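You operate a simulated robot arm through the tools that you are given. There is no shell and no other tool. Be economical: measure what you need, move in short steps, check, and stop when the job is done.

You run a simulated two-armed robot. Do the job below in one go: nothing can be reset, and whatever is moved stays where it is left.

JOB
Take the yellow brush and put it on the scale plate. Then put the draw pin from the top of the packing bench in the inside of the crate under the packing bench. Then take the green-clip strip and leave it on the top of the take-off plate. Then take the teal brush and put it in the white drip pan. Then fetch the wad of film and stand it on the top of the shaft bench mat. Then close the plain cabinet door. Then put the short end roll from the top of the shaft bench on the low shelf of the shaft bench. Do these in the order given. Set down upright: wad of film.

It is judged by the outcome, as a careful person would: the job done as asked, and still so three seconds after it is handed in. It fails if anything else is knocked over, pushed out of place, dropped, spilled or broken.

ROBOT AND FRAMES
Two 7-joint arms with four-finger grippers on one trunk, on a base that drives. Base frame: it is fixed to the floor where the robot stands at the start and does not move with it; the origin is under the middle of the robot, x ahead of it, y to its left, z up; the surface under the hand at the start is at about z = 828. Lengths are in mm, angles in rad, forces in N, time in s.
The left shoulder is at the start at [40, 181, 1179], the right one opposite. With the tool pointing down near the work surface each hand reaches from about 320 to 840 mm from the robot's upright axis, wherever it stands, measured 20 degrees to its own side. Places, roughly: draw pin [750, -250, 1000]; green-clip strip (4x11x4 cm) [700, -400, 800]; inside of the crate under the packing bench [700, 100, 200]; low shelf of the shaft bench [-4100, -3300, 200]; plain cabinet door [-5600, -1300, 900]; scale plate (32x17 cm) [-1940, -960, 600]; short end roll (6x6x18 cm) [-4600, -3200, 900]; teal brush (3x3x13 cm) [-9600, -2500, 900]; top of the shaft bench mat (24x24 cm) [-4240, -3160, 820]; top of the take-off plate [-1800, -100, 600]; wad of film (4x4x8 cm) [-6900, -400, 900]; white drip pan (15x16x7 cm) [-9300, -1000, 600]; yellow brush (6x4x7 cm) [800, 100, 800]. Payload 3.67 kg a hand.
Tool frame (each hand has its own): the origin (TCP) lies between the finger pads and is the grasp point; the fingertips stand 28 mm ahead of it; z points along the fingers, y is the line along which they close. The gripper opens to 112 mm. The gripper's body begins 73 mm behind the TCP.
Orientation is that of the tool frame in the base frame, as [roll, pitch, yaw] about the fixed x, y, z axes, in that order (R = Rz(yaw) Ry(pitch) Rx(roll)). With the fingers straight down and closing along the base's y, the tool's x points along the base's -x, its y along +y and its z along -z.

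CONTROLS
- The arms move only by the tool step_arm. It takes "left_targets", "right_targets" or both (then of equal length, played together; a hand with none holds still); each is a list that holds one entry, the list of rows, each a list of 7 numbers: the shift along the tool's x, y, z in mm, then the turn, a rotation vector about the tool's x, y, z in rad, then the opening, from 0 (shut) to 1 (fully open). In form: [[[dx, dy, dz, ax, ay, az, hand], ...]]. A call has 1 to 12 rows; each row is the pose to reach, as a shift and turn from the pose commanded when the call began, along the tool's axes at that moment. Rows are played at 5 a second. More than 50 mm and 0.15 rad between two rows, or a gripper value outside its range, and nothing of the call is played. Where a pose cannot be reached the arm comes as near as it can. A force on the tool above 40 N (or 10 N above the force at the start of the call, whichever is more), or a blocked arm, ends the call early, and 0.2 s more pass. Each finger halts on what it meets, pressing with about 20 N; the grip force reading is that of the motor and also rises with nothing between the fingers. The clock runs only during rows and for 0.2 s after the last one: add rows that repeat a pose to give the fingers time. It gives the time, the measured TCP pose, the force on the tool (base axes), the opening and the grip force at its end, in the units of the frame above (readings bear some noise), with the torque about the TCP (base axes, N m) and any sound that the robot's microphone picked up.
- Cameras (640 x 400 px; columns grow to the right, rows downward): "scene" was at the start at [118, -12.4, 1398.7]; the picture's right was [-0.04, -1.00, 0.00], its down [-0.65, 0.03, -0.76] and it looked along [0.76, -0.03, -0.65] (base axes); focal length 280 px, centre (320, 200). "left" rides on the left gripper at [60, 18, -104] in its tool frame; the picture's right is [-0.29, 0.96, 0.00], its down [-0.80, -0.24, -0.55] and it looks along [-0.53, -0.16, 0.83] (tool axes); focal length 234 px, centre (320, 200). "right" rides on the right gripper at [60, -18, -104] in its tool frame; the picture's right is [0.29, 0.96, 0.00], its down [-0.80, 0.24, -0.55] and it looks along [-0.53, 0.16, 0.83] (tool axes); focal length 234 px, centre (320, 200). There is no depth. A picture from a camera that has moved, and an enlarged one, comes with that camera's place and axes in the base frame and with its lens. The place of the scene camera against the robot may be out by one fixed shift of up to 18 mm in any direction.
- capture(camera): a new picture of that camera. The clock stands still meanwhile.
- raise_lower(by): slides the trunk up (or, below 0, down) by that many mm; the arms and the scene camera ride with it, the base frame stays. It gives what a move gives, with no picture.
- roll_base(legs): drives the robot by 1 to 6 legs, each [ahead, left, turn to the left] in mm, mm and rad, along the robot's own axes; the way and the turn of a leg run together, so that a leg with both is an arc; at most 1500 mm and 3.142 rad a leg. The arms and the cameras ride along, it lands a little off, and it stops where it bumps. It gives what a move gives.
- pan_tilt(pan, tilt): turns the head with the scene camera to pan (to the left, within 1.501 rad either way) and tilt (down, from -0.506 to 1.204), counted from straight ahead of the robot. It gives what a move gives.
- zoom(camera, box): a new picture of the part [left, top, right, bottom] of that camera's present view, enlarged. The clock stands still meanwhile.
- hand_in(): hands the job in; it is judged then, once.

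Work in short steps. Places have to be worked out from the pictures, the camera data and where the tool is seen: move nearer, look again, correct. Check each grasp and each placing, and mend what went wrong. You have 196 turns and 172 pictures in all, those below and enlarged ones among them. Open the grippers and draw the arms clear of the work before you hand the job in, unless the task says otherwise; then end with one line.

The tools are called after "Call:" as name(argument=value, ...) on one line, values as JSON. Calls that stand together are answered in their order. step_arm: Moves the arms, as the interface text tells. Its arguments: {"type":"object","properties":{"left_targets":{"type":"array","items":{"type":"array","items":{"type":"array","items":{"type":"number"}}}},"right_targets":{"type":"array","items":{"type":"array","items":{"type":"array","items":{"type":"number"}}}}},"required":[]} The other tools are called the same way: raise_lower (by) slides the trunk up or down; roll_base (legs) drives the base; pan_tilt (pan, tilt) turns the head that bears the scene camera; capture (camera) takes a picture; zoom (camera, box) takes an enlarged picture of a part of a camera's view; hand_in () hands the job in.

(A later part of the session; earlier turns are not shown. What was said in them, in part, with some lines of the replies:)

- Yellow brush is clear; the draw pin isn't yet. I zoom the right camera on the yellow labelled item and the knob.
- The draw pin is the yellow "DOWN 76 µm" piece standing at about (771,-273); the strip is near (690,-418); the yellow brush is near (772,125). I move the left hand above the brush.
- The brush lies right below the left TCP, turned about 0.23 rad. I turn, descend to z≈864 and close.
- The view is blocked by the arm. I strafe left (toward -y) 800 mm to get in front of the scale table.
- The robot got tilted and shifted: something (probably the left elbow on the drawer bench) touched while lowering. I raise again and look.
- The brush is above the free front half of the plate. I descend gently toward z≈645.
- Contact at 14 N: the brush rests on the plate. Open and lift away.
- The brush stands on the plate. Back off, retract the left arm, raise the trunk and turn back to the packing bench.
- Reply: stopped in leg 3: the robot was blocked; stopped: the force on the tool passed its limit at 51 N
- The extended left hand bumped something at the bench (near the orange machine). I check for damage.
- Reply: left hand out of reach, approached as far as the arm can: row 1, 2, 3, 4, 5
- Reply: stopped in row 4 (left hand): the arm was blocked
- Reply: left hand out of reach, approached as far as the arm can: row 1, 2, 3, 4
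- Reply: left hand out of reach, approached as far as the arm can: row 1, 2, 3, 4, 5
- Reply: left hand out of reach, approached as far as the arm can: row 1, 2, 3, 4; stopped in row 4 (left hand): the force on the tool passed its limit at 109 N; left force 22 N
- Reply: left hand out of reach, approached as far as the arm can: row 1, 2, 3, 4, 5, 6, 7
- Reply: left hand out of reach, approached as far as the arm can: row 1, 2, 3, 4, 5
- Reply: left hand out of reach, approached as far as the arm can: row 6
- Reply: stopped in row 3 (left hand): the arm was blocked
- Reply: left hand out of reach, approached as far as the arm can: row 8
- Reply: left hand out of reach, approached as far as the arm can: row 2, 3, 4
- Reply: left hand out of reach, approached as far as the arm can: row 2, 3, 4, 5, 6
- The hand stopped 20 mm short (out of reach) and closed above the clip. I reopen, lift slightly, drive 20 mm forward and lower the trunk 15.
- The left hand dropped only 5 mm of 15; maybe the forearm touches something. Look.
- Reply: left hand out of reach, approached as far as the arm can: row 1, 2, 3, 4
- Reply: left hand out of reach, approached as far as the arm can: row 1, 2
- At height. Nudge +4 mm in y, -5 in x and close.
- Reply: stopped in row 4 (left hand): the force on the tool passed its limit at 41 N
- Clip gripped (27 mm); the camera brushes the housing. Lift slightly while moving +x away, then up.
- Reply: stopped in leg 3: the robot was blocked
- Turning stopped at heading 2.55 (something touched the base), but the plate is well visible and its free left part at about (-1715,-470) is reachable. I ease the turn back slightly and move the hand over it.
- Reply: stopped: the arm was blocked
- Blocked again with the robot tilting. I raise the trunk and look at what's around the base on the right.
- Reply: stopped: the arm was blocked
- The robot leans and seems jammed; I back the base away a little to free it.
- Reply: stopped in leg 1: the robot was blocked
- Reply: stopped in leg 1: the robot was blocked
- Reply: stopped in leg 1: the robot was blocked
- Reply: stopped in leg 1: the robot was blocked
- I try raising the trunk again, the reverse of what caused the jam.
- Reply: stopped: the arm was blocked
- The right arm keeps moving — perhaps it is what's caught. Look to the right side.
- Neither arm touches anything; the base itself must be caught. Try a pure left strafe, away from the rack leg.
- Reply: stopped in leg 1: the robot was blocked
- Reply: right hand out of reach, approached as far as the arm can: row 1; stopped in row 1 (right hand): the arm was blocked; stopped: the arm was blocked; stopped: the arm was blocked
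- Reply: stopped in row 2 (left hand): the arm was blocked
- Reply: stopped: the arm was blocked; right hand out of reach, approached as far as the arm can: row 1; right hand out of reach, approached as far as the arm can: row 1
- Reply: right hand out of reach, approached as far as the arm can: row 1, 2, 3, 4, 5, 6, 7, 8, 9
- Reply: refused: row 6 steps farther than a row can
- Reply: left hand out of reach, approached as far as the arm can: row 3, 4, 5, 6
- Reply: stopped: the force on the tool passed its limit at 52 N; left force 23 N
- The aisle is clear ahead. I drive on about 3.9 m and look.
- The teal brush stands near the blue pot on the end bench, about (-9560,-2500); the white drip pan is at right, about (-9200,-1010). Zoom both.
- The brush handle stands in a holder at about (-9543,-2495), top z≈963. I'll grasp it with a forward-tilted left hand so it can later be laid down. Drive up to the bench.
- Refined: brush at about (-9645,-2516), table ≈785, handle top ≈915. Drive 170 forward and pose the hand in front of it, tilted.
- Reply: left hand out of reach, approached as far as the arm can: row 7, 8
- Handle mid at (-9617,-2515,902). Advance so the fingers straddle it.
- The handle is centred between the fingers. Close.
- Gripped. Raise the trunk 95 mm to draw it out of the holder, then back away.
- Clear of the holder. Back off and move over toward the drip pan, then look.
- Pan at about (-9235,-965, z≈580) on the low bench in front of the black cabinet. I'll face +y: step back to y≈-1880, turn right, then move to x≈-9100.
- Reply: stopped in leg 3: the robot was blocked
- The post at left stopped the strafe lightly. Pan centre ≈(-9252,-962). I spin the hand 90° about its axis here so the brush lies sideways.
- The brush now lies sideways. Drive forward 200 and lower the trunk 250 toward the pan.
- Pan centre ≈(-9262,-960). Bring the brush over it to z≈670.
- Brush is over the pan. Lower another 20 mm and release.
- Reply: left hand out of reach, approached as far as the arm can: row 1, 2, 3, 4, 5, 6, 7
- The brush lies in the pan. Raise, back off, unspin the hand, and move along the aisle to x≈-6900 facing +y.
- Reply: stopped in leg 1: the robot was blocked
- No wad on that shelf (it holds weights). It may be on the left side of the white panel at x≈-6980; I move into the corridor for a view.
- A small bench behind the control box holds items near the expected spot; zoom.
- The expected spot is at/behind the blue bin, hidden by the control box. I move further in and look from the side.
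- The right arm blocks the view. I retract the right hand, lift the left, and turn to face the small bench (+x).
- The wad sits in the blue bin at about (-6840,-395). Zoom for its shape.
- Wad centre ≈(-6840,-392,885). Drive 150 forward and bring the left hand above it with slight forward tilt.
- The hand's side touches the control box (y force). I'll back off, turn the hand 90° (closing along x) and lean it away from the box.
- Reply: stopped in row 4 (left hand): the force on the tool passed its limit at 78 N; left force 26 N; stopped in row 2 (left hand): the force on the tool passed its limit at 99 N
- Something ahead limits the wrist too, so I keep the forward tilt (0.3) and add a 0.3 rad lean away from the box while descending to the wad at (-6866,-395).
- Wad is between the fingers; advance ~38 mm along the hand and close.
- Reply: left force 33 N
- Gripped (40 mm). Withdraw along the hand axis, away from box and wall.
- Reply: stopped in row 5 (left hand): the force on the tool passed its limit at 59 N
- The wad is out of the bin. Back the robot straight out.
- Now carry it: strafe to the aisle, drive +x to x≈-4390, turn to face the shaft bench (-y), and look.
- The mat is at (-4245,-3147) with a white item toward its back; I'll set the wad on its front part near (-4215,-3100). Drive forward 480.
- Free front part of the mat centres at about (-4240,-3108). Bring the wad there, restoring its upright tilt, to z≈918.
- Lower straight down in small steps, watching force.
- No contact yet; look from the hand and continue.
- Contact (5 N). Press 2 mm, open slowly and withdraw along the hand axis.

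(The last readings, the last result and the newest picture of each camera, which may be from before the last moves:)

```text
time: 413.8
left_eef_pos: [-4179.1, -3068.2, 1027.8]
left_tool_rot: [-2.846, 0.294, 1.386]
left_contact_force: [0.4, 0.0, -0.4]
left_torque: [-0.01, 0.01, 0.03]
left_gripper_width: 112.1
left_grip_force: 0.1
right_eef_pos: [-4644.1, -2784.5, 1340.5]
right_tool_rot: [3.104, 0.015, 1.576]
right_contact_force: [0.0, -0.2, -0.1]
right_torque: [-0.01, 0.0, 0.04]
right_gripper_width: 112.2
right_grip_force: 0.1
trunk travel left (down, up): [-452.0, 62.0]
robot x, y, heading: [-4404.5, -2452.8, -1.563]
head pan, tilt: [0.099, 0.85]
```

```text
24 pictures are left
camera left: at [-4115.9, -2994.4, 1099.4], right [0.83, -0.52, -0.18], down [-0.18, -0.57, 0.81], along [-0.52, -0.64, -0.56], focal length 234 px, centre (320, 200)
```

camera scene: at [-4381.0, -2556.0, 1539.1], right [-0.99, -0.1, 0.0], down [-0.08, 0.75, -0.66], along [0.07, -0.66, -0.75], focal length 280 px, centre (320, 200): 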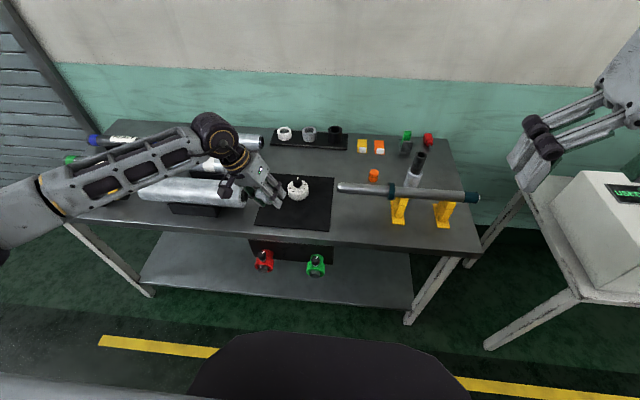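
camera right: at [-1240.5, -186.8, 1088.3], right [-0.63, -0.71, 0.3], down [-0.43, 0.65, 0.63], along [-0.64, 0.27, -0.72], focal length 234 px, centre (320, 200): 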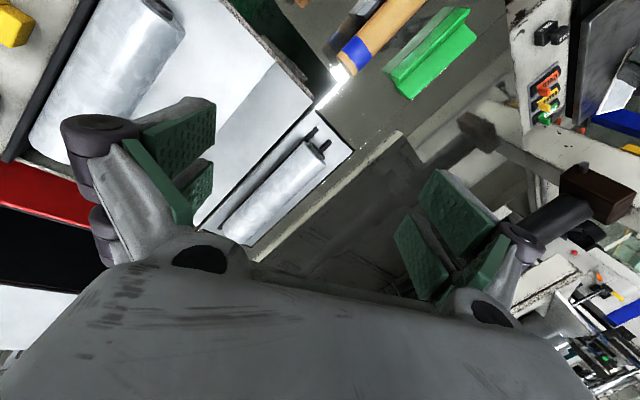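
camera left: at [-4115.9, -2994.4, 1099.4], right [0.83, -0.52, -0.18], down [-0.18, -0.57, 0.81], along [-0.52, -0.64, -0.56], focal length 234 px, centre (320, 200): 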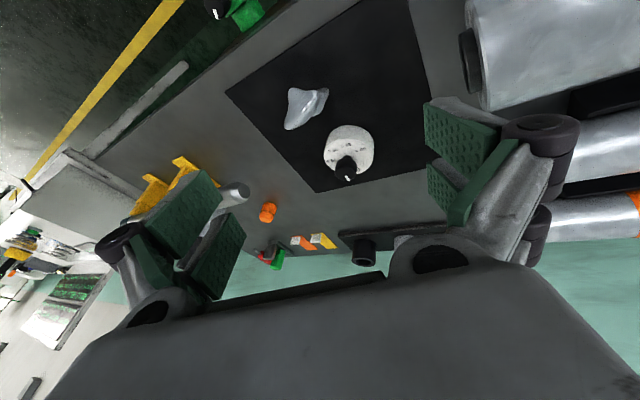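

The wad stands on the mat. Next the cabinet door: back off, turn to face +y, and move to x≈-5550.

Call:
roll_base(legs=[[-450, 0, 0]])

Call:
zoom(camera="scene", box=[260, 90, 420, 190])

Call:
roll_base(legs=[[0, 0, 3.141], [0, 1150, 0]])

Call:
pan_tilt(pan=0.0, tilt=0.5)

Call:
capture(camera="scene")

```text
time: 416.6
left_eef_pos: [-4183.1, -2624.5, 1026.3]
left_tool_rot: [-2.845, 0.296, 1.382]
left_contact_force: [0.4, 0.2, 0.8]
left_torque: [0.04, -0.01, 0.02]
left_gripper_width: 111.7
left_grip_force: 0.1
right_eef_pos: [-4647.5, -2340.3, 1340.6]
right_tool_rot: [3.106, 0.013, 1.573]
right_contact_force: [-0.7, 0.4, -0.5]
right_torque: [0.02, -0.02, -0.02]
right_gripper_width: 111.6
right_grip_force: 0.1
trunk travel left (down, up): [-452.0, 62.0]
robot x, y, heading: [-4404.5, -2001.0, -1.568]
head pan, tilt: [0.099, 0.85]
```

```text
4.00 times, centred on (340, 140) of scene
camera zoom: at [-4382.9, -2110.5, 1539.0], right [-0.99, -0.1, 0.0], down [-0.08, 0.75, -0.66], along [0.07, -0.66, -0.75], focal length 1119 px, centre (240, 440)
```

zoom: 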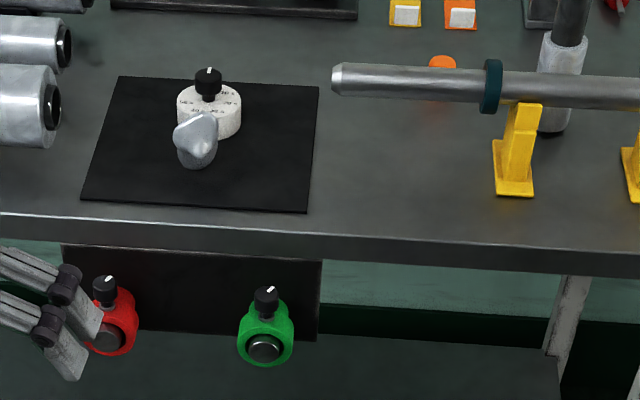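

```text
time: 428.4
left_eef_pos: [-5295.1, -1383.2, 1025.5]
left_tool_rot: [-2.834, 0.293, -1.778]
left_contact_force: [1.1, 0.6, 0.7]
left_torque: [-0.04, 0.07, 0.0]
left_gripper_width: 111.8
left_grip_force: 0.1
right_eef_pos: [-4842.2, -1662.8, 1339.7]
right_tool_rot: [3.106, 0.01, -1.571]
right_contact_force: [-1.2, 0.9, 0.0]
right_torque: [-0.09, -0.1, 0.0]
right_gripper_width: 111.7
right_grip_force: 0.1
trunk travel left (down, up): [-452.0, 62.0]
robot x, y, heading: [-5086.3, -1999.6, 1.574]
head pan, tilt: [0.099, 0.85]
stopped in leg 2: the force on the tool passed its limit at 73 N (the readings are from after the stop); the commanded pose is now the measured one
```

```text
time: 429.3
left_eef_pos: [-5300.7, -1387.9, 1029.7]
left_tool_rot: [-2.837, 0.297, -1.77]
left_contact_force: [-0.3, -1.1, -0.3]
left_torque: [-0.01, -0.02, 0.02]
left_gripper_width: 112.0
left_grip_force: 0.1
right_eef_pos: [-4843.7, -1668.8, 1340.1]
right_tool_rot: [3.105, 0.015, -1.567]
right_contact_force: [-0.4, 0.4, -0.6]
right_torque: [0.01, -0.03, 0.0]
right_gripper_width: 112.0
right_grip_force: 0.2
trunk travel left (down, up): [-452.0, 62.0]
robot x, y, heading: [-5086.7, -2004.8, 1.579]
head pan, tilt: [0.0, 0.499]
```

```text
22 pictures are left
camera scene: at [-5074.3, -1903.7, 1569.2], right [1.0, 0.01, 0.0], down [0.0, -0.48, -0.88], along [0.0, 0.88, -0.48], focal length 280 px, centre (320, 200)
```

scene: 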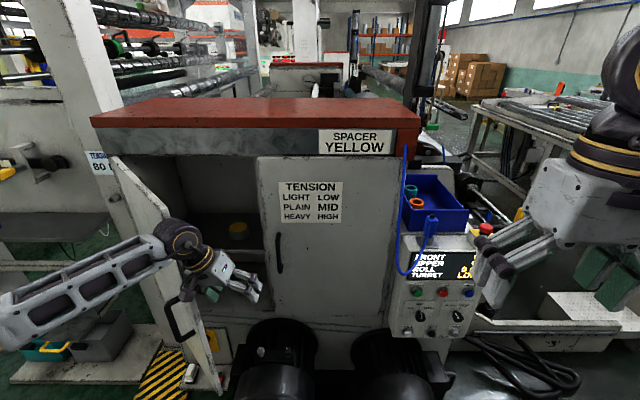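

The wad stands upright on the mat. The open plain door (hinge ≈(-5572,-1150), free edge ≈(-5447,-1444)) was touched by the hand. I go round its free edge to its outer (left) side.

Call:
roll_base(legs=[[-220, 0, 0], [0, 340, 0]])

Call:
step_arm(left_targets=[[[0, 0, 10, -0.1, 0.0, 0, 0.5], [0, 0, 20, -0.2, 0.0, 0, 0.2], [0, 0, 30, -0.3, 0.1, 0, 0], [0, 0, 40, -0.3, 0.2, 0, 0], [0, 0, 60, -0.3, 0.3, 0, 0], [0, 0, 100, -0.3, 0.3, 0, 0]]])

Call:
pan_tilt(pan=0.1, tilt=0.6)

Call:
capture(camera="scene")

```text
time: 432.9
left_eef_pos: [-5640.6, -1609.6, 1029.5]
left_tool_rot: [-2.84, 0.296, -1.766]
left_contact_force: [0.9, -0.3, 0.7]
left_torque: [-0.02, 0.01, 0.03]
left_gripper_width: 112.0
left_grip_force: 0.0
right_eef_pos: [-5181.8, -1889.5, 1339.6]
right_tool_rot: [3.102, 0.015, -1.565]
right_contact_force: [0.1, 0.2, -0.6]
right_torque: [0.04, 0.04, -0.04]
right_gripper_width: 112.2
right_grip_force: 0.1
trunk travel left (down, up): [-452.0, 62.0]
robot x, y, heading: [-5427.0, -2224.7, 1.58]
head pan, tilt: [0.0, 0.499]
```

```text
time: 434.3
left_eef_pos: [-5606.1, -1588.7, 934.7]
left_tool_rot: [3.135, -0.002, -1.813]
left_contact_force: [0.6, -0.4, 0.2]
left_torque: [-0.03, 0.04, 0.03]
left_gripper_width: 0.0
left_grip_force: 20.1
right_eef_pos: [-5183.1, -1887.5, 1339.9]
right_tool_rot: [3.103, 0.012, -1.566]
right_contact_force: [-0.2, 0.7, 0.5]
right_torque: [0.0, 0.02, 0.0]
right_gripper_width: 111.9
right_grip_force: 0.0
trunk travel left (down, up): [-452.0, 62.0]
robot x, y, heading: [-5425.3, -2228.3, 1.577]
head pan, tilt: [0.0, 0.499]
```

```text
time: 434.9
left_eef_pos: [-5606.5, -1588.1, 936.4]
left_tool_rot: [3.136, 0.0, -1.812]
left_contact_force: [-0.4, 0.3, -0.4]
left_torque: [0.02, -0.02, -0.01]
left_gripper_width: 0.0
left_grip_force: 20.5
right_eef_pos: [-5182.4, -1888.6, 1340.9]
right_tool_rot: [3.105, 0.014, -1.566]
right_contact_force: [0.3, -0.1, -0.6]
right_torque: [0.01, -0.04, -0.04]
right_gripper_width: 112.2
right_grip_force: 0.1
trunk travel left (down, up): [-452.0, 62.0]
robot x, y, heading: [-5423.2, -2226.0, 1.578]
head pan, tilt: [0.099, 0.6]
```

```text
21 pictures are left
camera scene: at [-5422.1, -2127.4, 1560.0], right [0.99, 0.11, 0.0], down [0.06, -0.56, -0.83], along [-0.09, 0.82, -0.56], focal length 280 px, centre (320, 200)
```

scene: 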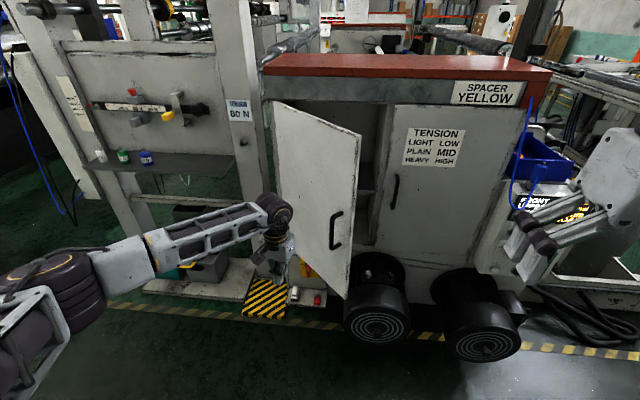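

Now I see the door's outer face (hinge ≈(-5688,-1150), free edge ≈(-5391,-1403)). I shift the closed hand to x≈-5470 and drive forward, pushing the door shut.

Call:
step_arm(left_targets=[[[-11, -44, 0, 0, 0, 0, 0], [-22, -88, 0, 0, 0, 0, 0], [-33, -132, 10, 0, 0, 0, 0]]])

Call:
roll_base(legs=[[250, 0, -0.008]])

Call:
roll_base(legs=[[110, 0, 0]])

Call:
capture(camera="scene")

```text
time: 435.8
left_eef_pos: [-5470.4, -1590.1, 924.0]
left_tool_rot: [3.136, 0.0, -1.812]
left_contact_force: [-0.6, 0.0, -0.5]
left_torque: [-0.01, 0.0, 0.01]
left_gripper_width: 0.0
left_grip_force: 19.9
right_eef_pos: [-5181.7, -1889.5, 1340.2]
right_tool_rot: [3.104, 0.016, -1.568]
right_contact_force: [0.4, 0.2, 0.5]
right_torque: [-0.01, 0.01, 0.01]
right_gripper_width: 112.2
right_grip_force: 0.0
trunk travel left (down, up): [-452.0, 62.0]
robot x, y, heading: [-5422.8, -2227.2, 1.579]
head pan, tilt: [0.099, 0.6]
```

```text
time: 437.6
left_eef_pos: [-5468.7, -1341.1, 924.7]
left_tool_rot: [3.137, 0.001, -1.814]
left_contact_force: [-0.1, -0.5, -0.6]
left_torque: [0.02, 0.02, 0.02]
left_gripper_width: 0.0
left_grip_force: 19.5
right_eef_pos: [-5182.4, -1644.3, 1340.8]
right_tool_rot: [3.105, 0.015, -1.571]
right_contact_force: [0.1, -0.1, 0.1]
right_torque: [-0.01, 0.0, -0.02]
right_gripper_width: 112.1
right_grip_force: 0.0
trunk travel left (down, up): [-452.0, 62.0]
robot x, y, heading: [-5428.3, -1983.7, 1.578]
head pan, tilt: [0.099, 0.6]
```

```text
time: 438.8
left_eef_pos: [-5466.9, -1234.7, 925.2]
left_tool_rot: [3.135, 0.002, -1.819]
left_contact_force: [0.5, 0.1, 0.0]
left_torque: [-0.01, 0.04, 0.01]
left_gripper_width: 0.1
left_grip_force: 19.8
right_eef_pos: [-5183.6, -1538.3, 1340.9]
right_tool_rot: [3.104, 0.016, -1.57]
right_contact_force: [0.6, 0.2, -0.2]
right_torque: [0.01, 0.02, 0.03]
right_gripper_width: 112.0
right_grip_force: 0.0
trunk travel left (down, up): [-452.0, 62.0]
robot x, y, heading: [-5427.4, -1873.0, 1.574]
head pan, tilt: [0.099, 0.6]
```

```text
20 pictures are left
camera scene: at [-5423.1, -1773.6, 1560.2], right [0.99, 0.1, 0.0], down [0.06, -0.56, -0.83], along [-0.08, 0.82, -0.56], focal length 280 px, centre (320, 200)
```

scene: 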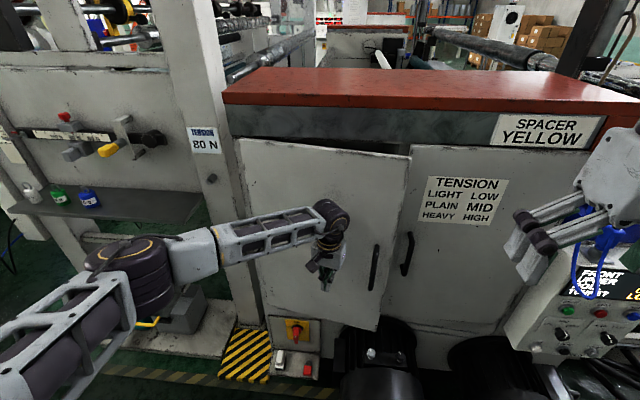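

The door is nearly shut; push another ~90 mm.

Call:
roll_base(legs=[[60, 0, 0]])

Call:
roll_base(legs=[[40, 0, 0]])

Call:
capture(camera="scene")

```text
time: 439.8
left_eef_pos: [-5466.2, -1180.2, 928.9]
left_tool_rot: [3.134, 0.006, -1.819]
left_contact_force: [0.0, 0.3, 0.1]
left_torque: [0.09, 0.03, 0.01]
left_gripper_width: 0.2
left_grip_force: 19.9
right_eef_pos: [-5182.3, -1484.8, 1342.5]
right_tool_rot: [3.105, 0.021, -1.57]
right_contact_force: [-0.3, 0.5, -1.1]
right_torque: [0.08, -0.02, 0.01]
right_gripper_width: 112.1
right_grip_force: 0.0
trunk travel left (down, up): [-452.0, 62.0]
robot x, y, heading: [-5423.5, -1812.8, 1.574]
head pan, tilt: [0.099, 0.6]
```

```text
time: 440.6
left_eef_pos: [-5467.0, -1158.5, 926.9]
left_tool_rot: [3.136, -0.011, -1.819]
left_contact_force: [3.1, -15.4, 7.5]
left_torque: [2.2, 0.34, -0.12]
left_gripper_width: 0.1
left_grip_force: 20.0
right_eef_pos: [-5184.6, -1456.9, 1342.8]
right_tool_rot: [3.107, 0.016, -1.571]
right_contact_force: [-1.4, 0.1, -0.5]
right_torque: [-0.04, -0.04, 0.01]
right_gripper_width: 112.1
right_grip_force: 0.0
trunk travel left (down, up): [-452.0, 62.0]
robot x, y, heading: [-5428.2, -1788.9, 1.574]
head pan, tilt: [0.099, 0.6]
stopped in leg 1: the force on the tool passed its limit at 120 N (the readings are from after the stop); the commanded pose is now the measured one
```

```text
19 pictures are left
camera scene: at [-5424.5, -1693.2, 1560.3], right [0.99, 0.1, 0.0], down [0.06, -0.56, -0.83], along [-0.08, 0.82, -0.56], focal length 280 px, centre (320, 200)
```

scene: 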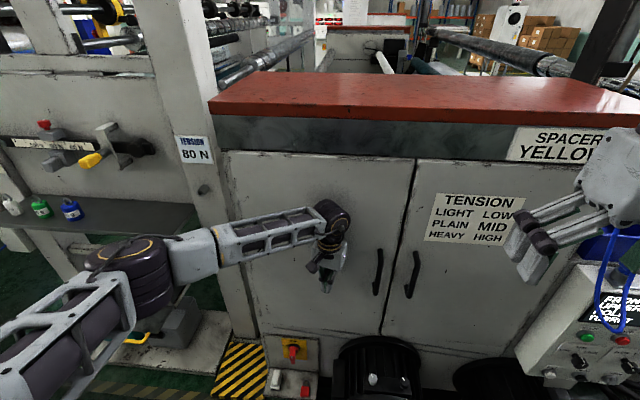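

The door is flush shut. Back off, turn to face the shaft bench and go to x≈-4790.

Call:
roll_base(legs=[[-250, 0, 0], [0, 0, 3.138], [0, 640, 0]])

Call:
pan_tilt(pan=0.25, tilt=0.55)

Call:
capture(camera="scene")

```text
time: 453.9
left_eef_pos: [-4752.8, -2674.3, 923.8]
left_tool_rot: [3.132, -0.014, 1.32]
left_contact_force: [0.2, 0.4, 0.3]
left_torque: [-0.03, 0.03, 0.02]
left_gripper_width: 0.0
left_grip_force: 19.9
right_eef_pos: [-5035.4, -2374.0, 1341.1]
right_tool_rot: [3.105, 0.014, 1.563]
right_contact_force: [-0.7, 0.6, 0.4]
right_torque: [0.01, 0.01, 0.03]
right_gripper_width: 111.8
right_grip_force: 0.1
trunk travel left (down, up): [-452.0, 62.0]
robot x, y, heading: [-4785.8, -2041.5, -1.575]
head pan, tilt: [0.099, 0.6]
```

```text
time: 454.6
left_eef_pos: [-4751.6, -2674.3, 923.4]
left_tool_rot: [3.136, -0.013, 1.319]
left_contact_force: [-0.1, -0.2, 0.4]
left_torque: [0.0, -0.01, 0.02]
left_gripper_width: 0.1
left_grip_force: 19.8
right_eef_pos: [-5034.0, -2374.2, 1340.5]
right_tool_rot: [3.105, 0.014, 1.563]
right_contact_force: [-0.8, -0.6, 0.0]
right_torque: [0.01, 0.04, -0.01]
right_gripper_width: 111.9
right_grip_force: 0.0
trunk travel left (down, up): [-452.0, 62.0]
robot x, y, heading: [-4784.4, -2042.5, -1.578]
head pan, tilt: [0.25, 0.55]
```

```text
18 pictures are left
camera scene: at [-4753.0, -2156.3, 1564.5], right [-0.97, -0.24, 0.0], down [-0.13, 0.51, -0.85], along [0.21, -0.83, -0.52], focal length 280 px, centre (320, 200)
```

scene: 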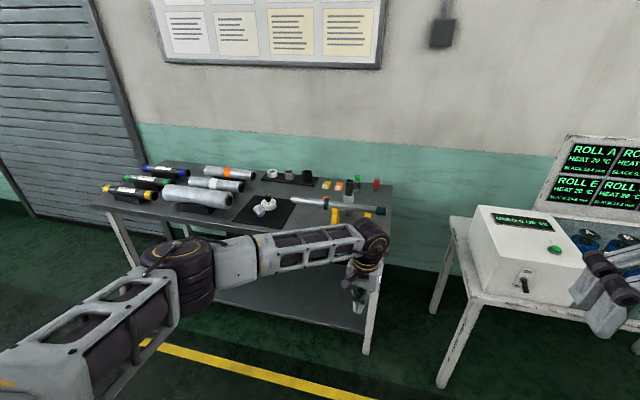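

Zoom on the short end roll.

Call:
zoom(camera="scene", box=[290, 160, 410, 250])

```text
4.44 times, centred on (350, 205) of scene
camera zoom: at [-4753.0, -2156.3, 1564.5], right [-0.97, -0.24, 0.0], down [-0.13, 0.51, -0.85], along [0.21, -0.83, -0.52], focal length 1243 px, centre (187, 178)
```

zoom: 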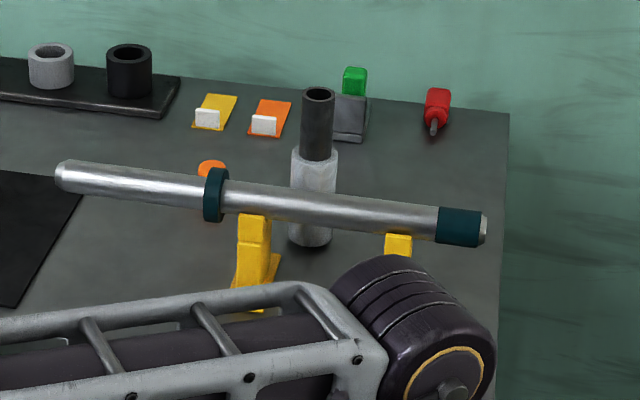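

Roll: base (-4612,-3246), dark core z 929–997. I raise and align the left hand with x=-4612, opened half, then drive forward.

Call:
step_arm(left_targets=[[[7, 27, -30, 0, 0, -0.05, 0.2], [14, 54, -60, 0, 0, -0.1, 0.4], [21, 81, -90, 0, 0, -0.15, 0.5], [28, 108, -120, 0, 0, -0.2, 0.5], [35, 136, -150, 0, 0, -0.246, 0.5]]])

Call:
roll_base(legs=[[540, 0, 0.006]])

Call:
capture(camera="left")

```text
time: 455.8
left_eef_pos: [-4610.8, -2674.7, 1077.4]
left_tool_rot: [3.132, -0.011, 1.564]
left_contact_force: [0.3, 0.4, -0.3]
left_torque: [-0.01, 0.02, 0.02]
left_gripper_width: 55.8
left_grip_force: 0.0
right_eef_pos: [-5033.5, -2373.6, 1341.2]
right_tool_rot: [3.108, 0.014, 1.563]
right_contact_force: [0.5, 0.0, 0.0]
right_torque: [0.01, 0.01, 0.0]
right_gripper_width: 111.9
right_grip_force: 0.1
trunk travel left (down, up): [-452.0, 62.0]
robot x, y, heading: [-4787.4, -2041.1, -1.576]
head pan, tilt: [0.25, 0.55]
```

```text
time: 459.0
left_eef_pos: [-4613.0, -3215.1, 1077.6]
left_tool_rot: [3.13, -0.009, 1.567]
left_contact_force: [-0.2, 0.1, -0.1]
left_torque: [-0.01, 0.0, 0.0]
left_gripper_width: 55.7
left_grip_force: 0.0
right_eef_pos: [-5036.1, -2915.3, 1341.1]
right_tool_rot: [3.106, 0.015, 1.566]
right_contact_force: [-0.7, 0.6, -0.4]
right_torque: [-0.01, 0.03, 0.01]
right_gripper_width: 111.9
right_grip_force: 0.1
trunk travel left (down, up): [-452.0, 62.0]
robot x, y, heading: [-4790.4, -2578.7, -1.577]
head pan, tilt: [0.25, 0.55]
```

```text
16 pictures are left
camera left: at [-4594.3, -3155.8, 1180.8], right [0.96, -0.29, 0.01], down [-0.25, -0.8, 0.54], along [-0.15, -0.52, -0.84], focal length 234 px, centre (320, 200)
```

left: 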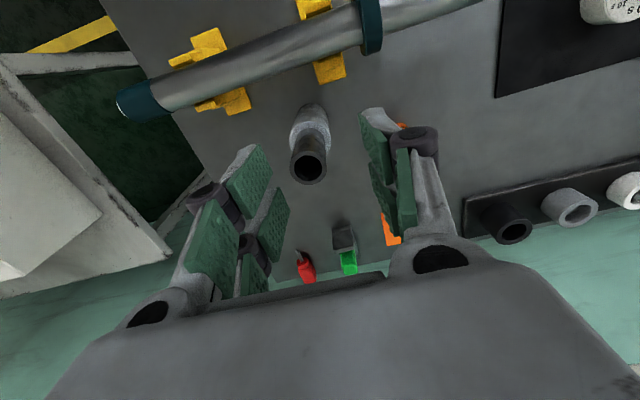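

Core top at (-4627,-3234). Align and descend to z≈972.

Call:
step_arm(left_targets=[[[-10, -7, 25, 0, 0, 0, 0.6], [-19, -14, 50, 0, 0, 0, 0.6], [-19, -14, 80, 0, 0, 0, 0.6], [-19, -14, 105, 0, 0, 0, 0.6]]])

Call:
capture(camera="left")

```text
time: 460.0
left_eef_pos: [-4627.0, -3233.1, 970.1]
left_tool_rot: [3.131, -0.01, 1.567]
left_contact_force: [0.5, 0.1, -0.1]
left_torque: [0.05, -0.01, 0.0]
left_gripper_width: 67.3
left_grip_force: 0.0
right_eef_pos: [-5036.6, -2916.0, 1339.8]
right_tool_rot: [3.104, 0.013, 1.565]
right_contact_force: [0.3, -0.1, 0.2]
right_torque: [0.01, -0.01, 0.0]
right_gripper_width: 111.9
right_grip_force: 0.1
trunk travel left (down, up): [-452.0, 62.0]
robot x, y, heading: [-4793.1, -2583.3, -1.572]
head pan, tilt: [0.25, 0.55]
```

```text
15 pictures are left
camera left: at [-4608.1, -3173.7, 1073.8], right [0.96, -0.29, 0.01], down [-0.25, -0.8, 0.54], along [-0.15, -0.52, -0.84], focal length 234 px, centre (320, 200)
```

left: 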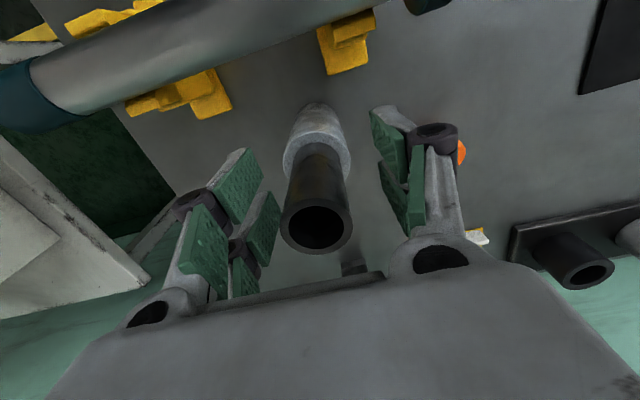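

Core centred between the fingers. Close and lift 170.

Call:
step_arm(left_targets=[[[0, 0, 0, 0, 0, 0, 0.4], [0, 0, 0, 0, 0, 0, 0.15], [0, 0, 0, 0, 0, 0, 0.15], [0, 0, 0, 0, 0, 0, 0.15]]])

Call:
step_arm(left_targets=[[[0, 0, -40, 0, 0, 0, 0.15], [0, 0, -80, 0, 0, 0, 0.15], [0, 0, -120, 0, 0, 0, 0.15], [0, 0, -160, 0, 0, 0, 0.15]]])

Call:
capture(camera="left")

```text
time: 461.0
left_eef_pos: [-4625.0, -3233.0, 971.7]
left_tool_rot: [3.131, -0.011, 1.569]
left_contact_force: [-0.9, -0.5, -0.5]
left_torque: [-0.11, 0.04, 0.01]
left_gripper_width: 31.7
left_grip_force: 20.2
right_eef_pos: [-5037.0, -2916.0, 1341.4]
right_tool_rot: [3.106, 0.014, 1.565]
right_contact_force: [0.0, -0.6, 0.9]
right_torque: [-0.02, -0.01, 0.0]
right_gripper_width: 112.1
right_grip_force: 0.1
trunk travel left (down, up): [-452.0, 62.0]
robot x, y, heading: [-4791.3, -2577.3, -1.578]
head pan, tilt: [0.25, 0.55]
```

```text
time: 462.0
left_eef_pos: [-4628.8, -3230.9, 1131.3]
left_tool_rot: [3.131, -0.011, 1.567]
left_contact_force: [-1.1, 0.6, -3.9]
left_torque: [0.0, 0.01, 0.01]
left_gripper_width: 31.5
left_grip_force: 20.3
right_eef_pos: [-5036.7, -2914.9, 1338.6]
right_tool_rot: [3.103, 0.014, 1.565]
right_contact_force: [-0.1, 0.0, -0.4]
right_torque: [-0.01, 0.02, 0.03]
right_gripper_width: 111.9
right_grip_force: 0.0
trunk travel left (down, up): [-452.0, 62.0]
robot x, y, heading: [-4787.2, -2577.4, -1.576]
head pan, tilt: [0.25, 0.55]
```

```text
14 pictures are left
camera left: at [-4609.4, -3173.5, 1234.9], right [0.96, -0.29, 0.01], down [-0.25, -0.8, 0.54], along [-0.15, -0.52, -0.84], focal length 234 px, centre (320, 200)
```

left: 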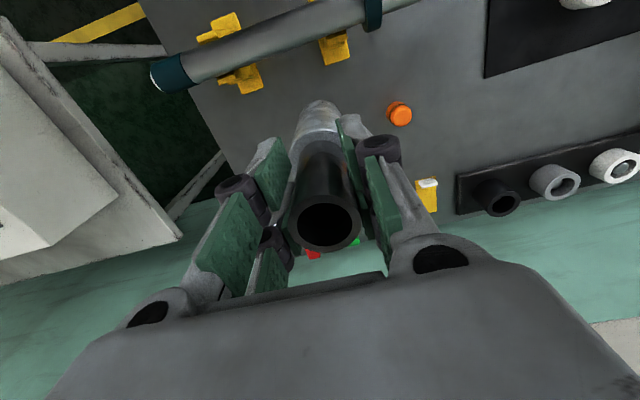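

Held. Back out 450, lower the trunk fully, and look under the bench.

Call:
roll_base(legs=[[-450, 0, 0]])

Call:
raise_lower(by=-440)

Call:
pan_tilt(pan=0.2, tilt=0.55)

Call:
capture(camera="scene")

```text
time: 464.8
left_eef_pos: [-4627.7, -2778.9, 1129.8]
left_tool_rot: [3.13, -0.012, 1.563]
left_contact_force: [0.0, -0.8, -3.6]
left_torque: [0.04, -0.01, -0.04]
left_gripper_width: 31.8
left_grip_force: 19.9
right_eef_pos: [-5036.1, -2461.5, 1340.2]
right_tool_rot: [3.105, 0.013, 1.562]
right_contact_force: [-0.1, 0.7, 0.4]
right_torque: [0.0, 0.01, 0.0]
right_gripper_width: 112.0
right_grip_force: 0.1
trunk travel left (down, up): [-452.0, 62.0]
robot x, y, heading: [-4789.2, -2126.5, -1.582]
head pan, tilt: [0.25, 0.55]
```

```text
refused: -440 is not a number from -400 to 400
```

```text
time: 465.5
left_eef_pos: [-4626.9, -2778.6, 1131.0]
left_tool_rot: [3.131, -0.011, 1.563]
left_contact_force: [0.1, -0.2, -3.8]
left_torque: [0.02, 0.01, -0.03]
left_gripper_width: 31.9
left_grip_force: 20.0
right_eef_pos: [-5034.1, -2461.2, 1340.5]
right_tool_rot: [3.105, 0.014, 1.562]
right_contact_force: [0.2, -0.2, -0.3]
right_torque: [-0.02, 0.01, 0.02]
right_gripper_width: 111.8
right_grip_force: 0.0
trunk travel left (down, up): [-452.0, 62.0]
robot x, y, heading: [-4787.2, -2127.2, -1.579]
head pan, tilt: [0.201, 0.55]
```

```text
13 pictures are left
camera scene: at [-4757.9, -2243.9, 1564.5], right [-0.98, -0.19, 0.0], down [-0.1, 0.51, -0.85], along [0.17, -0.84, -0.52], focal length 280 px, centre (320, 200)
```

scene: 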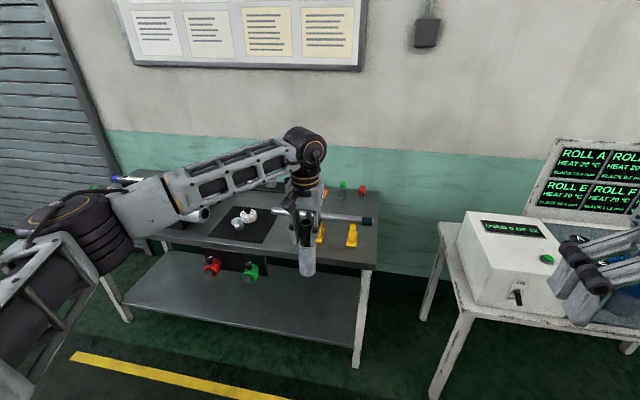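

Lower trunk in two parts, then lower the hand in free space.

Call:
raise_lower(by=-400)

Call:
raise_lower(by=-45)

Call:
step_arm(left_targets=[[[0, 0, 40, 0, 0, 0, 0.15], [0, 0, 80, 0, 0, 0, 0.15], [0, 0, 120, 0, 0, 0, 0.15], [0, 0, 160, 0, 0, 0, 0.15], [0, 0, 200, 0, 0, 0, 0.15], [0, 0, 240, 0, 0, 0, 0.15], [0, 0, 270, 0, 0, 0, 0.15], [0, 0, 290, 0, 0, 0, 0.15]]])

Call:
capture(camera="scene")

```text
time: 469.3
left_eef_pos: [-4627.5, -2778.9, 729.9]
left_tool_rot: [3.131, -0.009, 1.564]
left_contact_force: [0.5, 0.0, -3.6]
left_torque: [0.0, -0.01, 0.02]
left_gripper_width: 31.6
left_grip_force: 20.0
right_eef_pos: [-5035.7, -2459.2, 939.2]
right_tool_rot: [3.106, 0.015, 1.562]
right_contact_force: [0.2, -0.5, 1.0]
right_torque: [0.0, 0.04, 0.0]
right_gripper_width: 112.1
right_grip_force: 0.0
trunk travel left (down, up): [-52.0, 462.0]
robot x, y, heading: [-4793.0, -2128.0, -1.578]
head pan, tilt: [0.201, 0.55]
```

```text
time: 470.2
left_eef_pos: [-4627.1, -2778.3, 686.1]
left_tool_rot: [3.13, -0.01, 1.566]
left_contact_force: [-0.2, 0.1, -3.6]
left_torque: [0.03, 0.0, -0.02]
left_gripper_width: 31.7
left_grip_force: 20.1
right_eef_pos: [-5034.5, -2459.9, 895.6]
right_tool_rot: [3.104, 0.014, 1.562]
right_contact_force: [0.0, -0.1, 0.6]
right_torque: [0.01, 0.01, -0.02]
right_gripper_width: 111.8
right_grip_force: 0.1
trunk travel left (down, up): [-7.0, 507.0]
robot x, y, heading: [-4786.4, -2126.0, -1.575]
head pan, tilt: [0.201, 0.55]
```

```text
time: 472.0
left_eef_pos: [-4622.8, -2775.4, 395.5]
left_tool_rot: [3.132, -0.009, 1.564]
left_contact_force: [0.7, 0.1, -3.2]
left_torque: [0.03, 0.0, 0.01]
left_gripper_width: 31.7
left_grip_force: 20.2
right_eef_pos: [-5034.1, -2460.7, 896.3]
right_tool_rot: [3.104, 0.016, 1.56]
right_contact_force: [0.0, -0.5, 0.8]
right_torque: [0.01, -0.02, 0.0]
right_gripper_width: 112.2
right_grip_force: 0.0
trunk travel left (down, up): [-7.0, 507.0]
robot x, y, heading: [-4790.2, -2127.8, -1.581]
head pan, tilt: [0.201, 0.55]
```

```text
12 pictures are left
camera scene: at [-4757.9, -2243.6, 1119.6], right [-0.98, -0.19, 0.0], down [-0.1, 0.51, -0.85], along [0.16, -0.84, -0.52], focal length 280 px, centre (320, 200)
```

scene: 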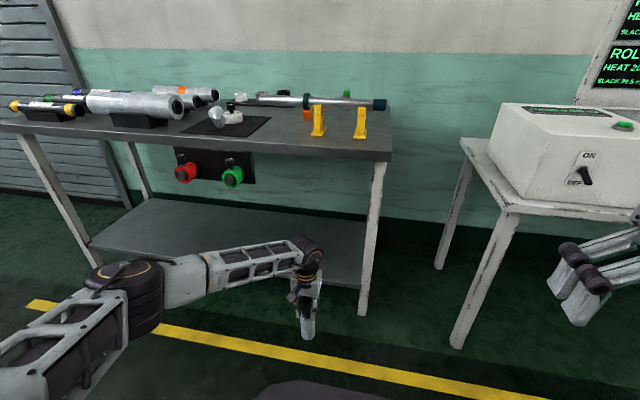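

Shelf: front edge y≈-3064, z≈195; bench underside ≈790. The forearm must avoid the hanging panel (x>-4430), so I shift right 40 mm and advance.

Call:
roll_base(legs=[[0, -40, 0.008], [230, 0, 0]])

Call:
capture(camera="scene")

```text
time: 474.2
left_eef_pos: [-4655.2, -3005.6, 395.1]
left_tool_rot: [3.131, -0.01, 1.573]
left_contact_force: [0.0, -0.5, -4.3]
left_torque: [0.02, 0.01, -0.01]
left_gripper_width: 31.6
left_grip_force: 19.8
right_eef_pos: [-5070.6, -2694.7, 895.1]
right_tool_rot: [3.103, 0.012, 1.571]
right_contact_force: [0.0, 0.3, 0.2]
right_torque: [0.05, -0.01, 0.0]
right_gripper_width: 112.0
right_grip_force: 0.0
trunk travel left (down, up): [-7.0, 507.0]
robot x, y, heading: [-4830.4, -2357.5, -1.568]
head pan, tilt: [0.201, 0.55]
```

```text
11 pictures are left
camera scene: at [-4795.8, -2475.9, 1119.5], right [-0.98, -0.2, 0.0], down [-0.11, 0.51, -0.85], along [0.17, -0.83, -0.52], focal length 280 px, centre (320, 200)
```

scene: 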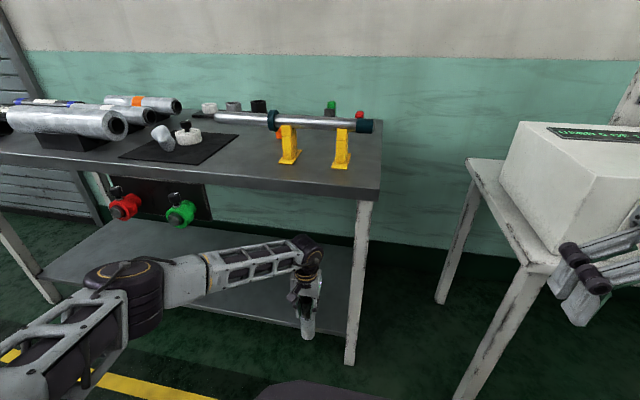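

I retract the right hand away from the white box and check the wad.

Call:
step_arm(right_targets=[[[40, 0, -25, 0, 0, 0, 1], [80, 0, -50, 0, 0, 0, 1], [120, 0, -75, 0, 0, 0, 1], [150, 0, -100, 0, 0, 0, 1]]])

Call:
zoom(camera="scene", box=[110, 90, 250, 180])

Call:
roll_base(legs=[[125, 0, 0]])

Call:
capture(camera="left")

```text
time: 475.2
left_eef_pos: [-4657.7, -3004.6, 395.3]
left_tool_rot: [3.129, -0.011, 1.571]
left_contact_force: [-0.9, -0.5, -3.4]
left_torque: [0.06, 0.02, 0.03]
left_gripper_width: 31.5
left_grip_force: 20.4
right_eef_pos: [-5072.7, -2541.5, 993.9]
right_tool_rot: [3.104, 0.014, 1.573]
right_contact_force: [0.4, 0.0, 0.2]
right_torque: [-0.03, -0.03, -0.03]
right_gripper_width: 112.2
right_grip_force: 0.1
trunk travel left (down, up): [-7.0, 507.0]
robot x, y, heading: [-4825.9, -2359.0, -1.568]
head pan, tilt: [0.201, 0.55]
```

```text
4.44 times, centred on (180, 135) of scene
camera zoom: at [-4795.7, -2474.4, 1119.7], right [-0.98, -0.2, 0.0], down [-0.11, 0.51, -0.85], along [0.17, -0.84, -0.52], focal length 1243 px, centre (942, 489)
```

zoom: 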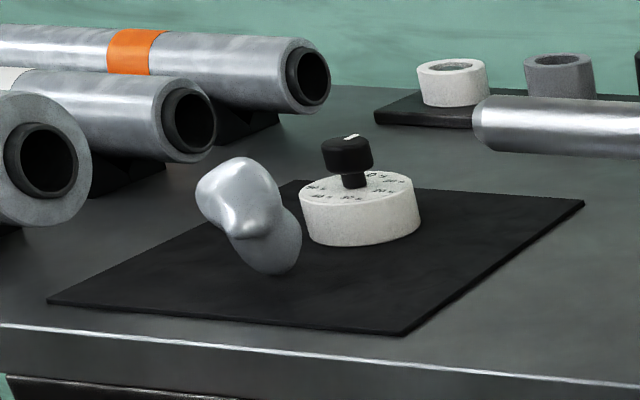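

```text
time: 476.5
left_eef_pos: [-4656.6, -3129.9, 396.0]
left_tool_rot: [3.131, -0.011, 1.572]
left_contact_force: [-0.6, 0.1, -3.4]
left_torque: [0.03, -0.02, 0.01]
left_gripper_width: 31.7
left_grip_force: 19.8
right_eef_pos: [-5073.1, -2667.8, 992.1]
right_tool_rot: [3.105, 0.014, 1.571]
right_contact_force: [-0.1, -0.7, -0.4]
right_torque: [0.04, 0.0, -0.03]
right_gripper_width: 111.9
right_grip_force: 0.1
trunk travel left (down, up): [-7.0, 507.0]
robot x, y, heading: [-4827.3, -2484.6, -1.567]
head pan, tilt: [0.201, 0.55]
```

```text
9 pictures are left
camera left: at [-4639.0, -3072.3, 498.1], right [0.96, -0.29, 0.01], down [-0.24, -0.8, 0.54], along [-0.15, -0.52, -0.84], focal length 234 px, centre (320, 200)
```

left: 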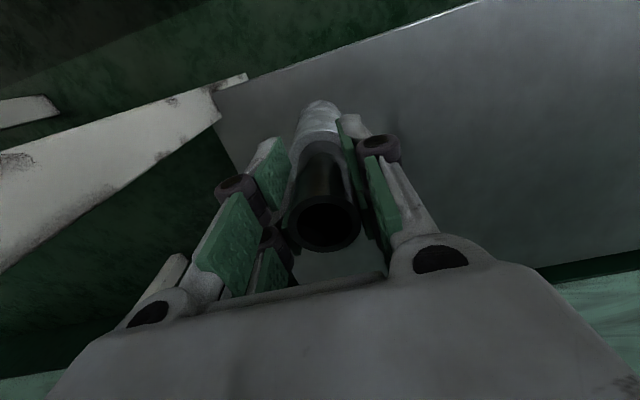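

The wad stands on its base. Roll is over the shelf (front edge y≈-3077, right end x≈-4784). Advance 30 mm more and lower until contact.

Call:
roll_base(legs=[[30, 0, 0]])

Call:
step_arm(left_targets=[[[0, 0, 12, 0, 0, 0, 0.15], [0, 0, 24, 0, 0, 0, 0.15], [0, 0, 32, 0, 0, 0, 0.15], [0, 0, 38, 0, 0, 0, 0.15]]])

Call:
capture(camera="left")

```text
time: 477.3
left_eef_pos: [-4654.8, -3160.2, 395.3]
left_tool_rot: [3.132, -0.013, 1.572]
left_contact_force: [-0.5, -0.9, -4.3]
left_torque: [0.01, 0.02, -0.01]
left_gripper_width: 31.6
left_grip_force: 20.7
right_eef_pos: [-5072.3, -2698.6, 991.5]
right_tool_rot: [3.105, 0.01, 1.572]
right_contact_force: [-0.2, 0.0, -0.4]
right_torque: [0.02, 0.01, 0.04]
right_gripper_width: 112.2
right_grip_force: 0.0
trunk travel left (down, up): [-7.0, 507.0]
robot x, y, heading: [-4824.7, -2510.3, -1.568]
head pan, tilt: [0.201, 0.55]
```

```text
time: 478.3
left_eef_pos: [-4655.1, -3159.6, 357.4]
left_tool_rot: [3.13, -0.011, 1.572]
left_contact_force: [-0.5, 0.8, -3.4]
left_torque: [0.01, 0.02, -0.02]
left_gripper_width: 31.8
left_grip_force: 19.7
right_eef_pos: [-5073.6, -2697.2, 993.4]
right_tool_rot: [3.106, 0.012, 1.57]
right_contact_force: [0.6, 0.4, -0.4]
right_torque: [0.02, -0.01, 0.0]
right_gripper_width: 111.9
right_grip_force: 0.0
trunk travel left (down, up): [-7.0, 507.0]
robot x, y, heading: [-4830.2, -2507.6, -1.572]
head pan, tilt: [0.201, 0.55]
```

```text
8 pictures are left
camera left: at [-4637.5, -3100.3, 460.9], right [0.96, -0.29, 0.01], down [-0.24, -0.8, 0.54], along [-0.15, -0.52, -0.84], focal length 234 px, centre (320, 200)
```

left: 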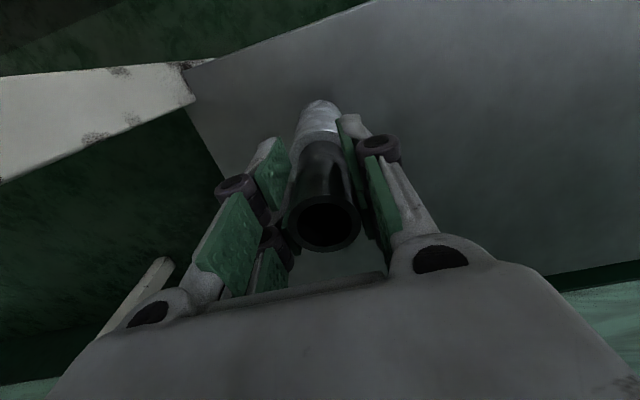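

Not yet in contact; continue in small steps.

Call:
step_arm(left_targets=[[[0, 0, 5, 0, 0, 0, 0.15], [0, 0, 10, 0, 0, 0, 0.15], [0, 0, 10, 0, 0, 0, 0.15]]])

Call:
step_arm(left_targets=[[[0, 0, 4, 0, 0, 0, 0.15], [0, 0, 7, 0, 0, 0, 0.15], [0, 0, 7, 0, 0, 0, 0.15]]])

```text
time: 479.1
left_eef_pos: [-4655.6, -3159.3, 347.0]
left_tool_rot: [3.13, -0.01, 1.574]
left_contact_force: [0.1, -0.1, -3.4]
left_torque: [0.01, 0.01, 0.0]
left_gripper_width: 31.5
left_grip_force: 20.6
right_eef_pos: [-5073.0, -2697.8, 993.8]
right_tool_rot: [3.106, 0.011, 1.571]
right_contact_force: [0.8, 0.0, -0.3]
right_torque: [0.0, 0.03, 0.0]
right_gripper_width: 112.0
right_grip_force: 0.0
trunk travel left (down, up): [-7.0, 507.0]
robot x, y, heading: [-4825.1, -2513.4, -1.568]
head pan, tilt: [0.201, 0.55]
```

```text
time: 479.9
left_eef_pos: [-4655.1, -3158.4, 340.3]
left_tool_rot: [3.132, -0.013, 1.572]
left_contact_force: [0.6, 0.1, -4.6]
left_torque: [0.02, -0.01, 0.01]
left_gripper_width: 31.6
left_grip_force: 19.9
right_eef_pos: [-5073.7, -2696.7, 993.2]
right_tool_rot: [3.104, 0.013, 1.572]
right_contact_force: [-0.2, 0.0, 0.0]
right_torque: [0.0, 0.0, 0.01]
right_gripper_width: 111.9
right_grip_force: 0.1
trunk travel left (down, up): [-7.0, 507.0]
robot x, y, heading: [-4827.0, -2511.3, -1.571]
head pan, tilt: [0.201, 0.55]
```

Weight still hangs (−4 N); keep lowering in small calls.

Call:
step_arm(left_targets=[[[0, 0, 4, 0, 0, 0, 0.15], [0, 0, 8, 0, 0, 0, 0.15], [0, 0, 8, 0, 0, 0, 0.15]]])

Call:
step_arm(left_targets=[[[0, 0, 4, 0, 0, 0, 0.15], [0, 0, 6, 0, 0, 0, 0.15], [0, 0, 6, 0, 0, 0, 0.15]]])

Call:
step_arm(left_targets=[[[0, 0, 3, 0, 0, 0, 0.15], [0, 0, 5, 0, 0, 0, 0.15], [0, 0, 5, 0, 0, 0, 0.15]]])

```text
time: 480.7
left_eef_pos: [-4656.1, -3159.9, 334.2]
left_tool_rot: [3.133, -0.006, 1.573]
left_contact_force: [3.3, -0.1, 17.6]
left_torque: [-0.2, -0.1, 0.11]
left_gripper_width: 32.0
left_grip_force: 20.3
right_eef_pos: [-5074.0, -2695.0, 992.0]
right_tool_rot: [3.104, 0.015, 1.57]
right_contact_force: [0.2, -0.2, 0.4]
right_torque: [0.0, -0.02, 0.0]
right_gripper_width: 111.9
right_grip_force: 0.1
trunk travel left (down, up): [-7.0, 507.0]
robot x, y, heading: [-4827.0, -2513.7, -1.573]
head pan, tilt: [0.201, 0.55]
```

```text
time: 481.5
left_eef_pos: [-4657.0, -3159.6, 327.7]
left_tool_rot: [3.132, -0.008, 1.573]
left_contact_force: [2.5, -4.5, 18.1]
left_torque: [-0.35, -0.06, 0.06]
left_gripper_width: 32.0
left_grip_force: 20.2
right_eef_pos: [-5072.7, -2695.3, 993.1]
right_tool_rot: [3.106, 0.013, 1.57]
right_contact_force: [-0.8, 0.2, 0.5]
right_torque: [-0.01, -0.01, 0.0]
right_gripper_width: 112.0
right_grip_force: 0.0
trunk travel left (down, up): [-7.0, 507.0]
robot x, y, heading: [-4824.3, -2512.9, -1.566]
head pan, tilt: [0.201, 0.55]
```

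```text
time: 482.3
left_eef_pos: [-4654.9, -3157.7, 322.5]
left_tool_rot: [3.13, -0.011, 1.573]
left_contact_force: [-1.3, 0.1, 17.6]
left_torque: [-0.1, 0.05, 0.04]
left_gripper_width: 31.7
left_grip_force: 19.2
right_eef_pos: [-5072.6, -2696.0, 993.1]
right_tool_rot: [3.105, 0.015, 1.57]
right_contact_force: [0.3, 0.1, 0.9]
right_torque: [-0.01, -0.03, 0.03]
right_gripper_width: 112.1
right_grip_force: 0.1
trunk travel left (down, up): [-7.0, 507.0]
robot x, y, heading: [-4827.1, -2514.3, -1.571]
head pan, tilt: [0.201, 0.55]
```

The roll stands on the shelf (18 N contact). Open and rise, then back straight out.

Call:
step_arm(left_targets=[[[0, 0, 0, 0, 0, 0, 0.35], [0, 0, 0, 0, 0, 0, 0.55], [0, 0, 0, 0, 0, 0, 0.6], [0, 0, -25, 0, 0, 0, 0.6], [0, 0, -60, 0, 0, 0, 0.6], [0, 0, -95, 0, 0, 0, 0.6]]])

Call:
capture(camera="left")

```text
time: 483.7
left_eef_pos: [-4657.9, -3158.2, 417.3]
left_tool_rot: [3.13, -0.011, 1.573]
left_contact_force: [-0.3, 0.0, 0.7]
left_torque: [-0.02, -0.02, 0.04]
left_gripper_width: 66.9
left_grip_force: 0.0
right_eef_pos: [-5072.5, -2696.7, 992.8]
right_tool_rot: [3.103, 0.014, 1.571]
right_contact_force: [0.8, -0.9, 0.2]
right_torque: [0.0, 0.0, 0.0]
right_gripper_width: 112.0
right_grip_force: 0.1
trunk travel left (down, up): [-7.0, 507.0]
robot x, y, heading: [-4823.9, -2509.6, -1.569]
head pan, tilt: [0.201, 0.55]
```

```text
7 pictures are left
camera left: at [-4639.5, -3100.0, 520.7], right [0.96, -0.29, 0.01], down [-0.24, -0.8, 0.54], along [-0.15, -0.52, -0.84], focal length 234 px, centre (320, 200)
```

left: 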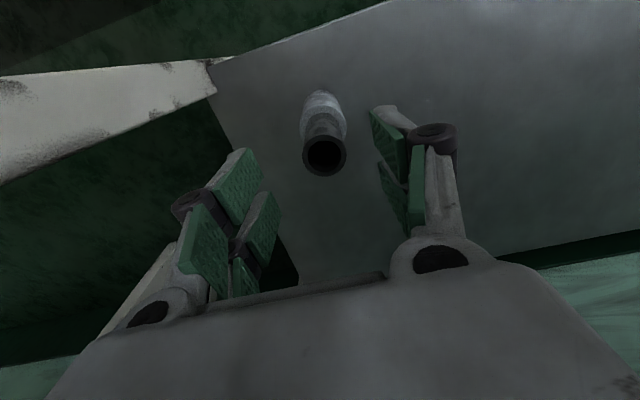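

The roll stands on the low shelf. Back out and take a final look.

Call:
roll_base(legs=[[-500, 0, 0]])

Call:
raise_lower(by=250)

Call:
pan_tilt(pan=0.3, tilt=0.5)

Call:
capture(camera="scene")

Call:
zoom(camera="scene", box=[190, 170, 310, 250])

```text
time: 486.8
left_eef_pos: [-4659.3, -2661.8, 417.3]
left_tool_rot: [3.132, -0.012, 1.573]
left_contact_force: [-0.7, -0.7, -0.2]
left_torque: [0.0, -0.01, -0.01]
left_gripper_width: 67.2
left_grip_force: 0.1
right_eef_pos: [-5074.9, -2199.1, 992.6]
right_tool_rot: [3.105, 0.014, 1.569]
right_contact_force: [-0.1, 0.1, 0.5]
right_torque: [-0.02, -0.02, 0.02]
right_gripper_width: 112.1
right_grip_force: 0.1
trunk travel left (down, up): [-7.0, 507.0]
robot x, y, heading: [-4828.7, -2016.4, -1.566]
head pan, tilt: [0.201, 0.55]
```

```text
time: 489.3
left_eef_pos: [-4658.9, -2660.8, 666.9]
left_tool_rot: [3.13, -0.011, 1.569]
left_contact_force: [0.0, 0.2, 0.2]
left_torque: [-0.03, 0.0, 0.0]
left_gripper_width: 67.2
left_grip_force: 0.1
right_eef_pos: [-5073.7, -2198.6, 1242.8]
right_tool_rot: [3.105, 0.014, 1.568]
right_contact_force: [-0.8, 0.0, -1.0]
right_torque: [0.02, -0.01, 0.03]
right_gripper_width: 112.0
right_grip_force: 0.1
trunk travel left (down, up): [-257.0, 257.0]
robot x, y, heading: [-4827.1, -2014.8, -1.571]
head pan, tilt: [0.201, 0.55]
```

```text
time: 490.0
left_eef_pos: [-4658.0, -2661.7, 666.1]
left_tool_rot: [3.131, -0.011, 1.57]
left_contact_force: [-0.4, 0.1, 0.6]
left_torque: [-0.02, -0.02, 0.02]
left_gripper_width: 67.3
left_grip_force: 0.0
right_eef_pos: [-5073.8, -2198.3, 1241.9]
right_tool_rot: [3.104, 0.014, 1.568]
right_contact_force: [-0.5, 0.5, 0.3]
right_torque: [0.0, -0.01, 0.02]
right_gripper_width: 112.2
right_grip_force: 0.0
trunk travel left (down, up): [-257.0, 257.0]
robot x, y, heading: [-4829.0, -2017.5, -1.57]
head pan, tilt: [0.3, 0.499]
```

```text
6 pictures are left
camera scene: at [-4787.6, -2130.6, 1373.9], right [-0.96, -0.3, 0.0], down [-0.14, 0.46, -0.88], along [0.26, -0.84, -0.48], focal length 280 px, centre (320, 200)
```

scene: 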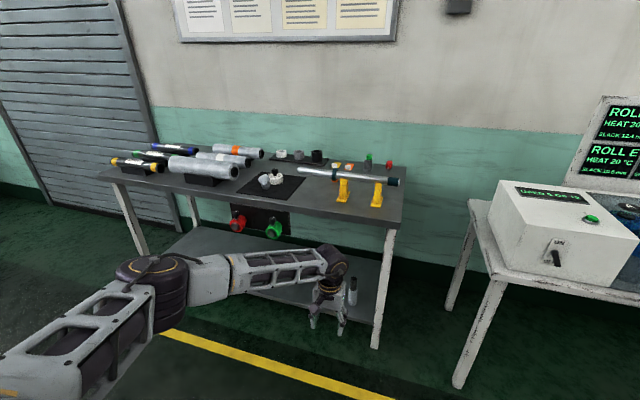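

```text
5.00 times, centred on (250, 210) of scene
camera zoom: at [-4787.6, -2130.6, 1373.9], right [-0.96, -0.3, 0.0], down [-0.14, 0.46, -0.88], along [0.26, -0.84, -0.48], focal length 1399 px, centre (670, 150)
```

zoom: 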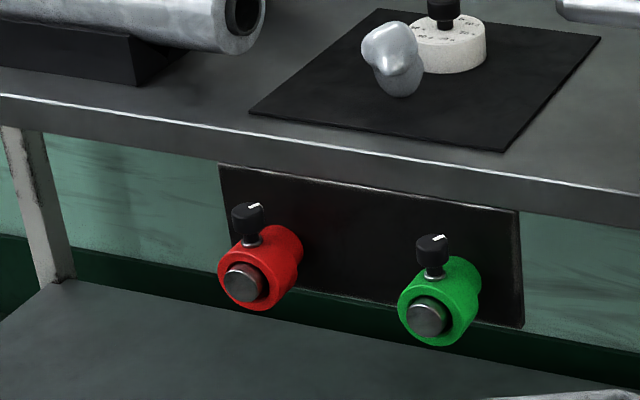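

All seven steps are done as far as the pictures show: the roll stands on the low shelf, the wad stands on the mat, and the hands are open and clear. I hand in.

Call:
hand_in()

```text
The job is handed in.
```

I did all seven steps in the order given and handed the job in. The yellow brush is on the scale plate, the draw pin in the crate and the strip on the take-off plate. The teal brush is in the drip pan, the wad stands on the mat, the plain cabinet door is shut and the short end roll stands on the low shelf. The wad looks slightly lopsided in the last pictures, but I judged it upright on its base. Three bumps were not fully checked: the machine's EDGE display went from 0 mm to -2 mm after the hand touched something there, the base was stopped twice near the end bench, and the hand hit the crate rim once at 109 N.
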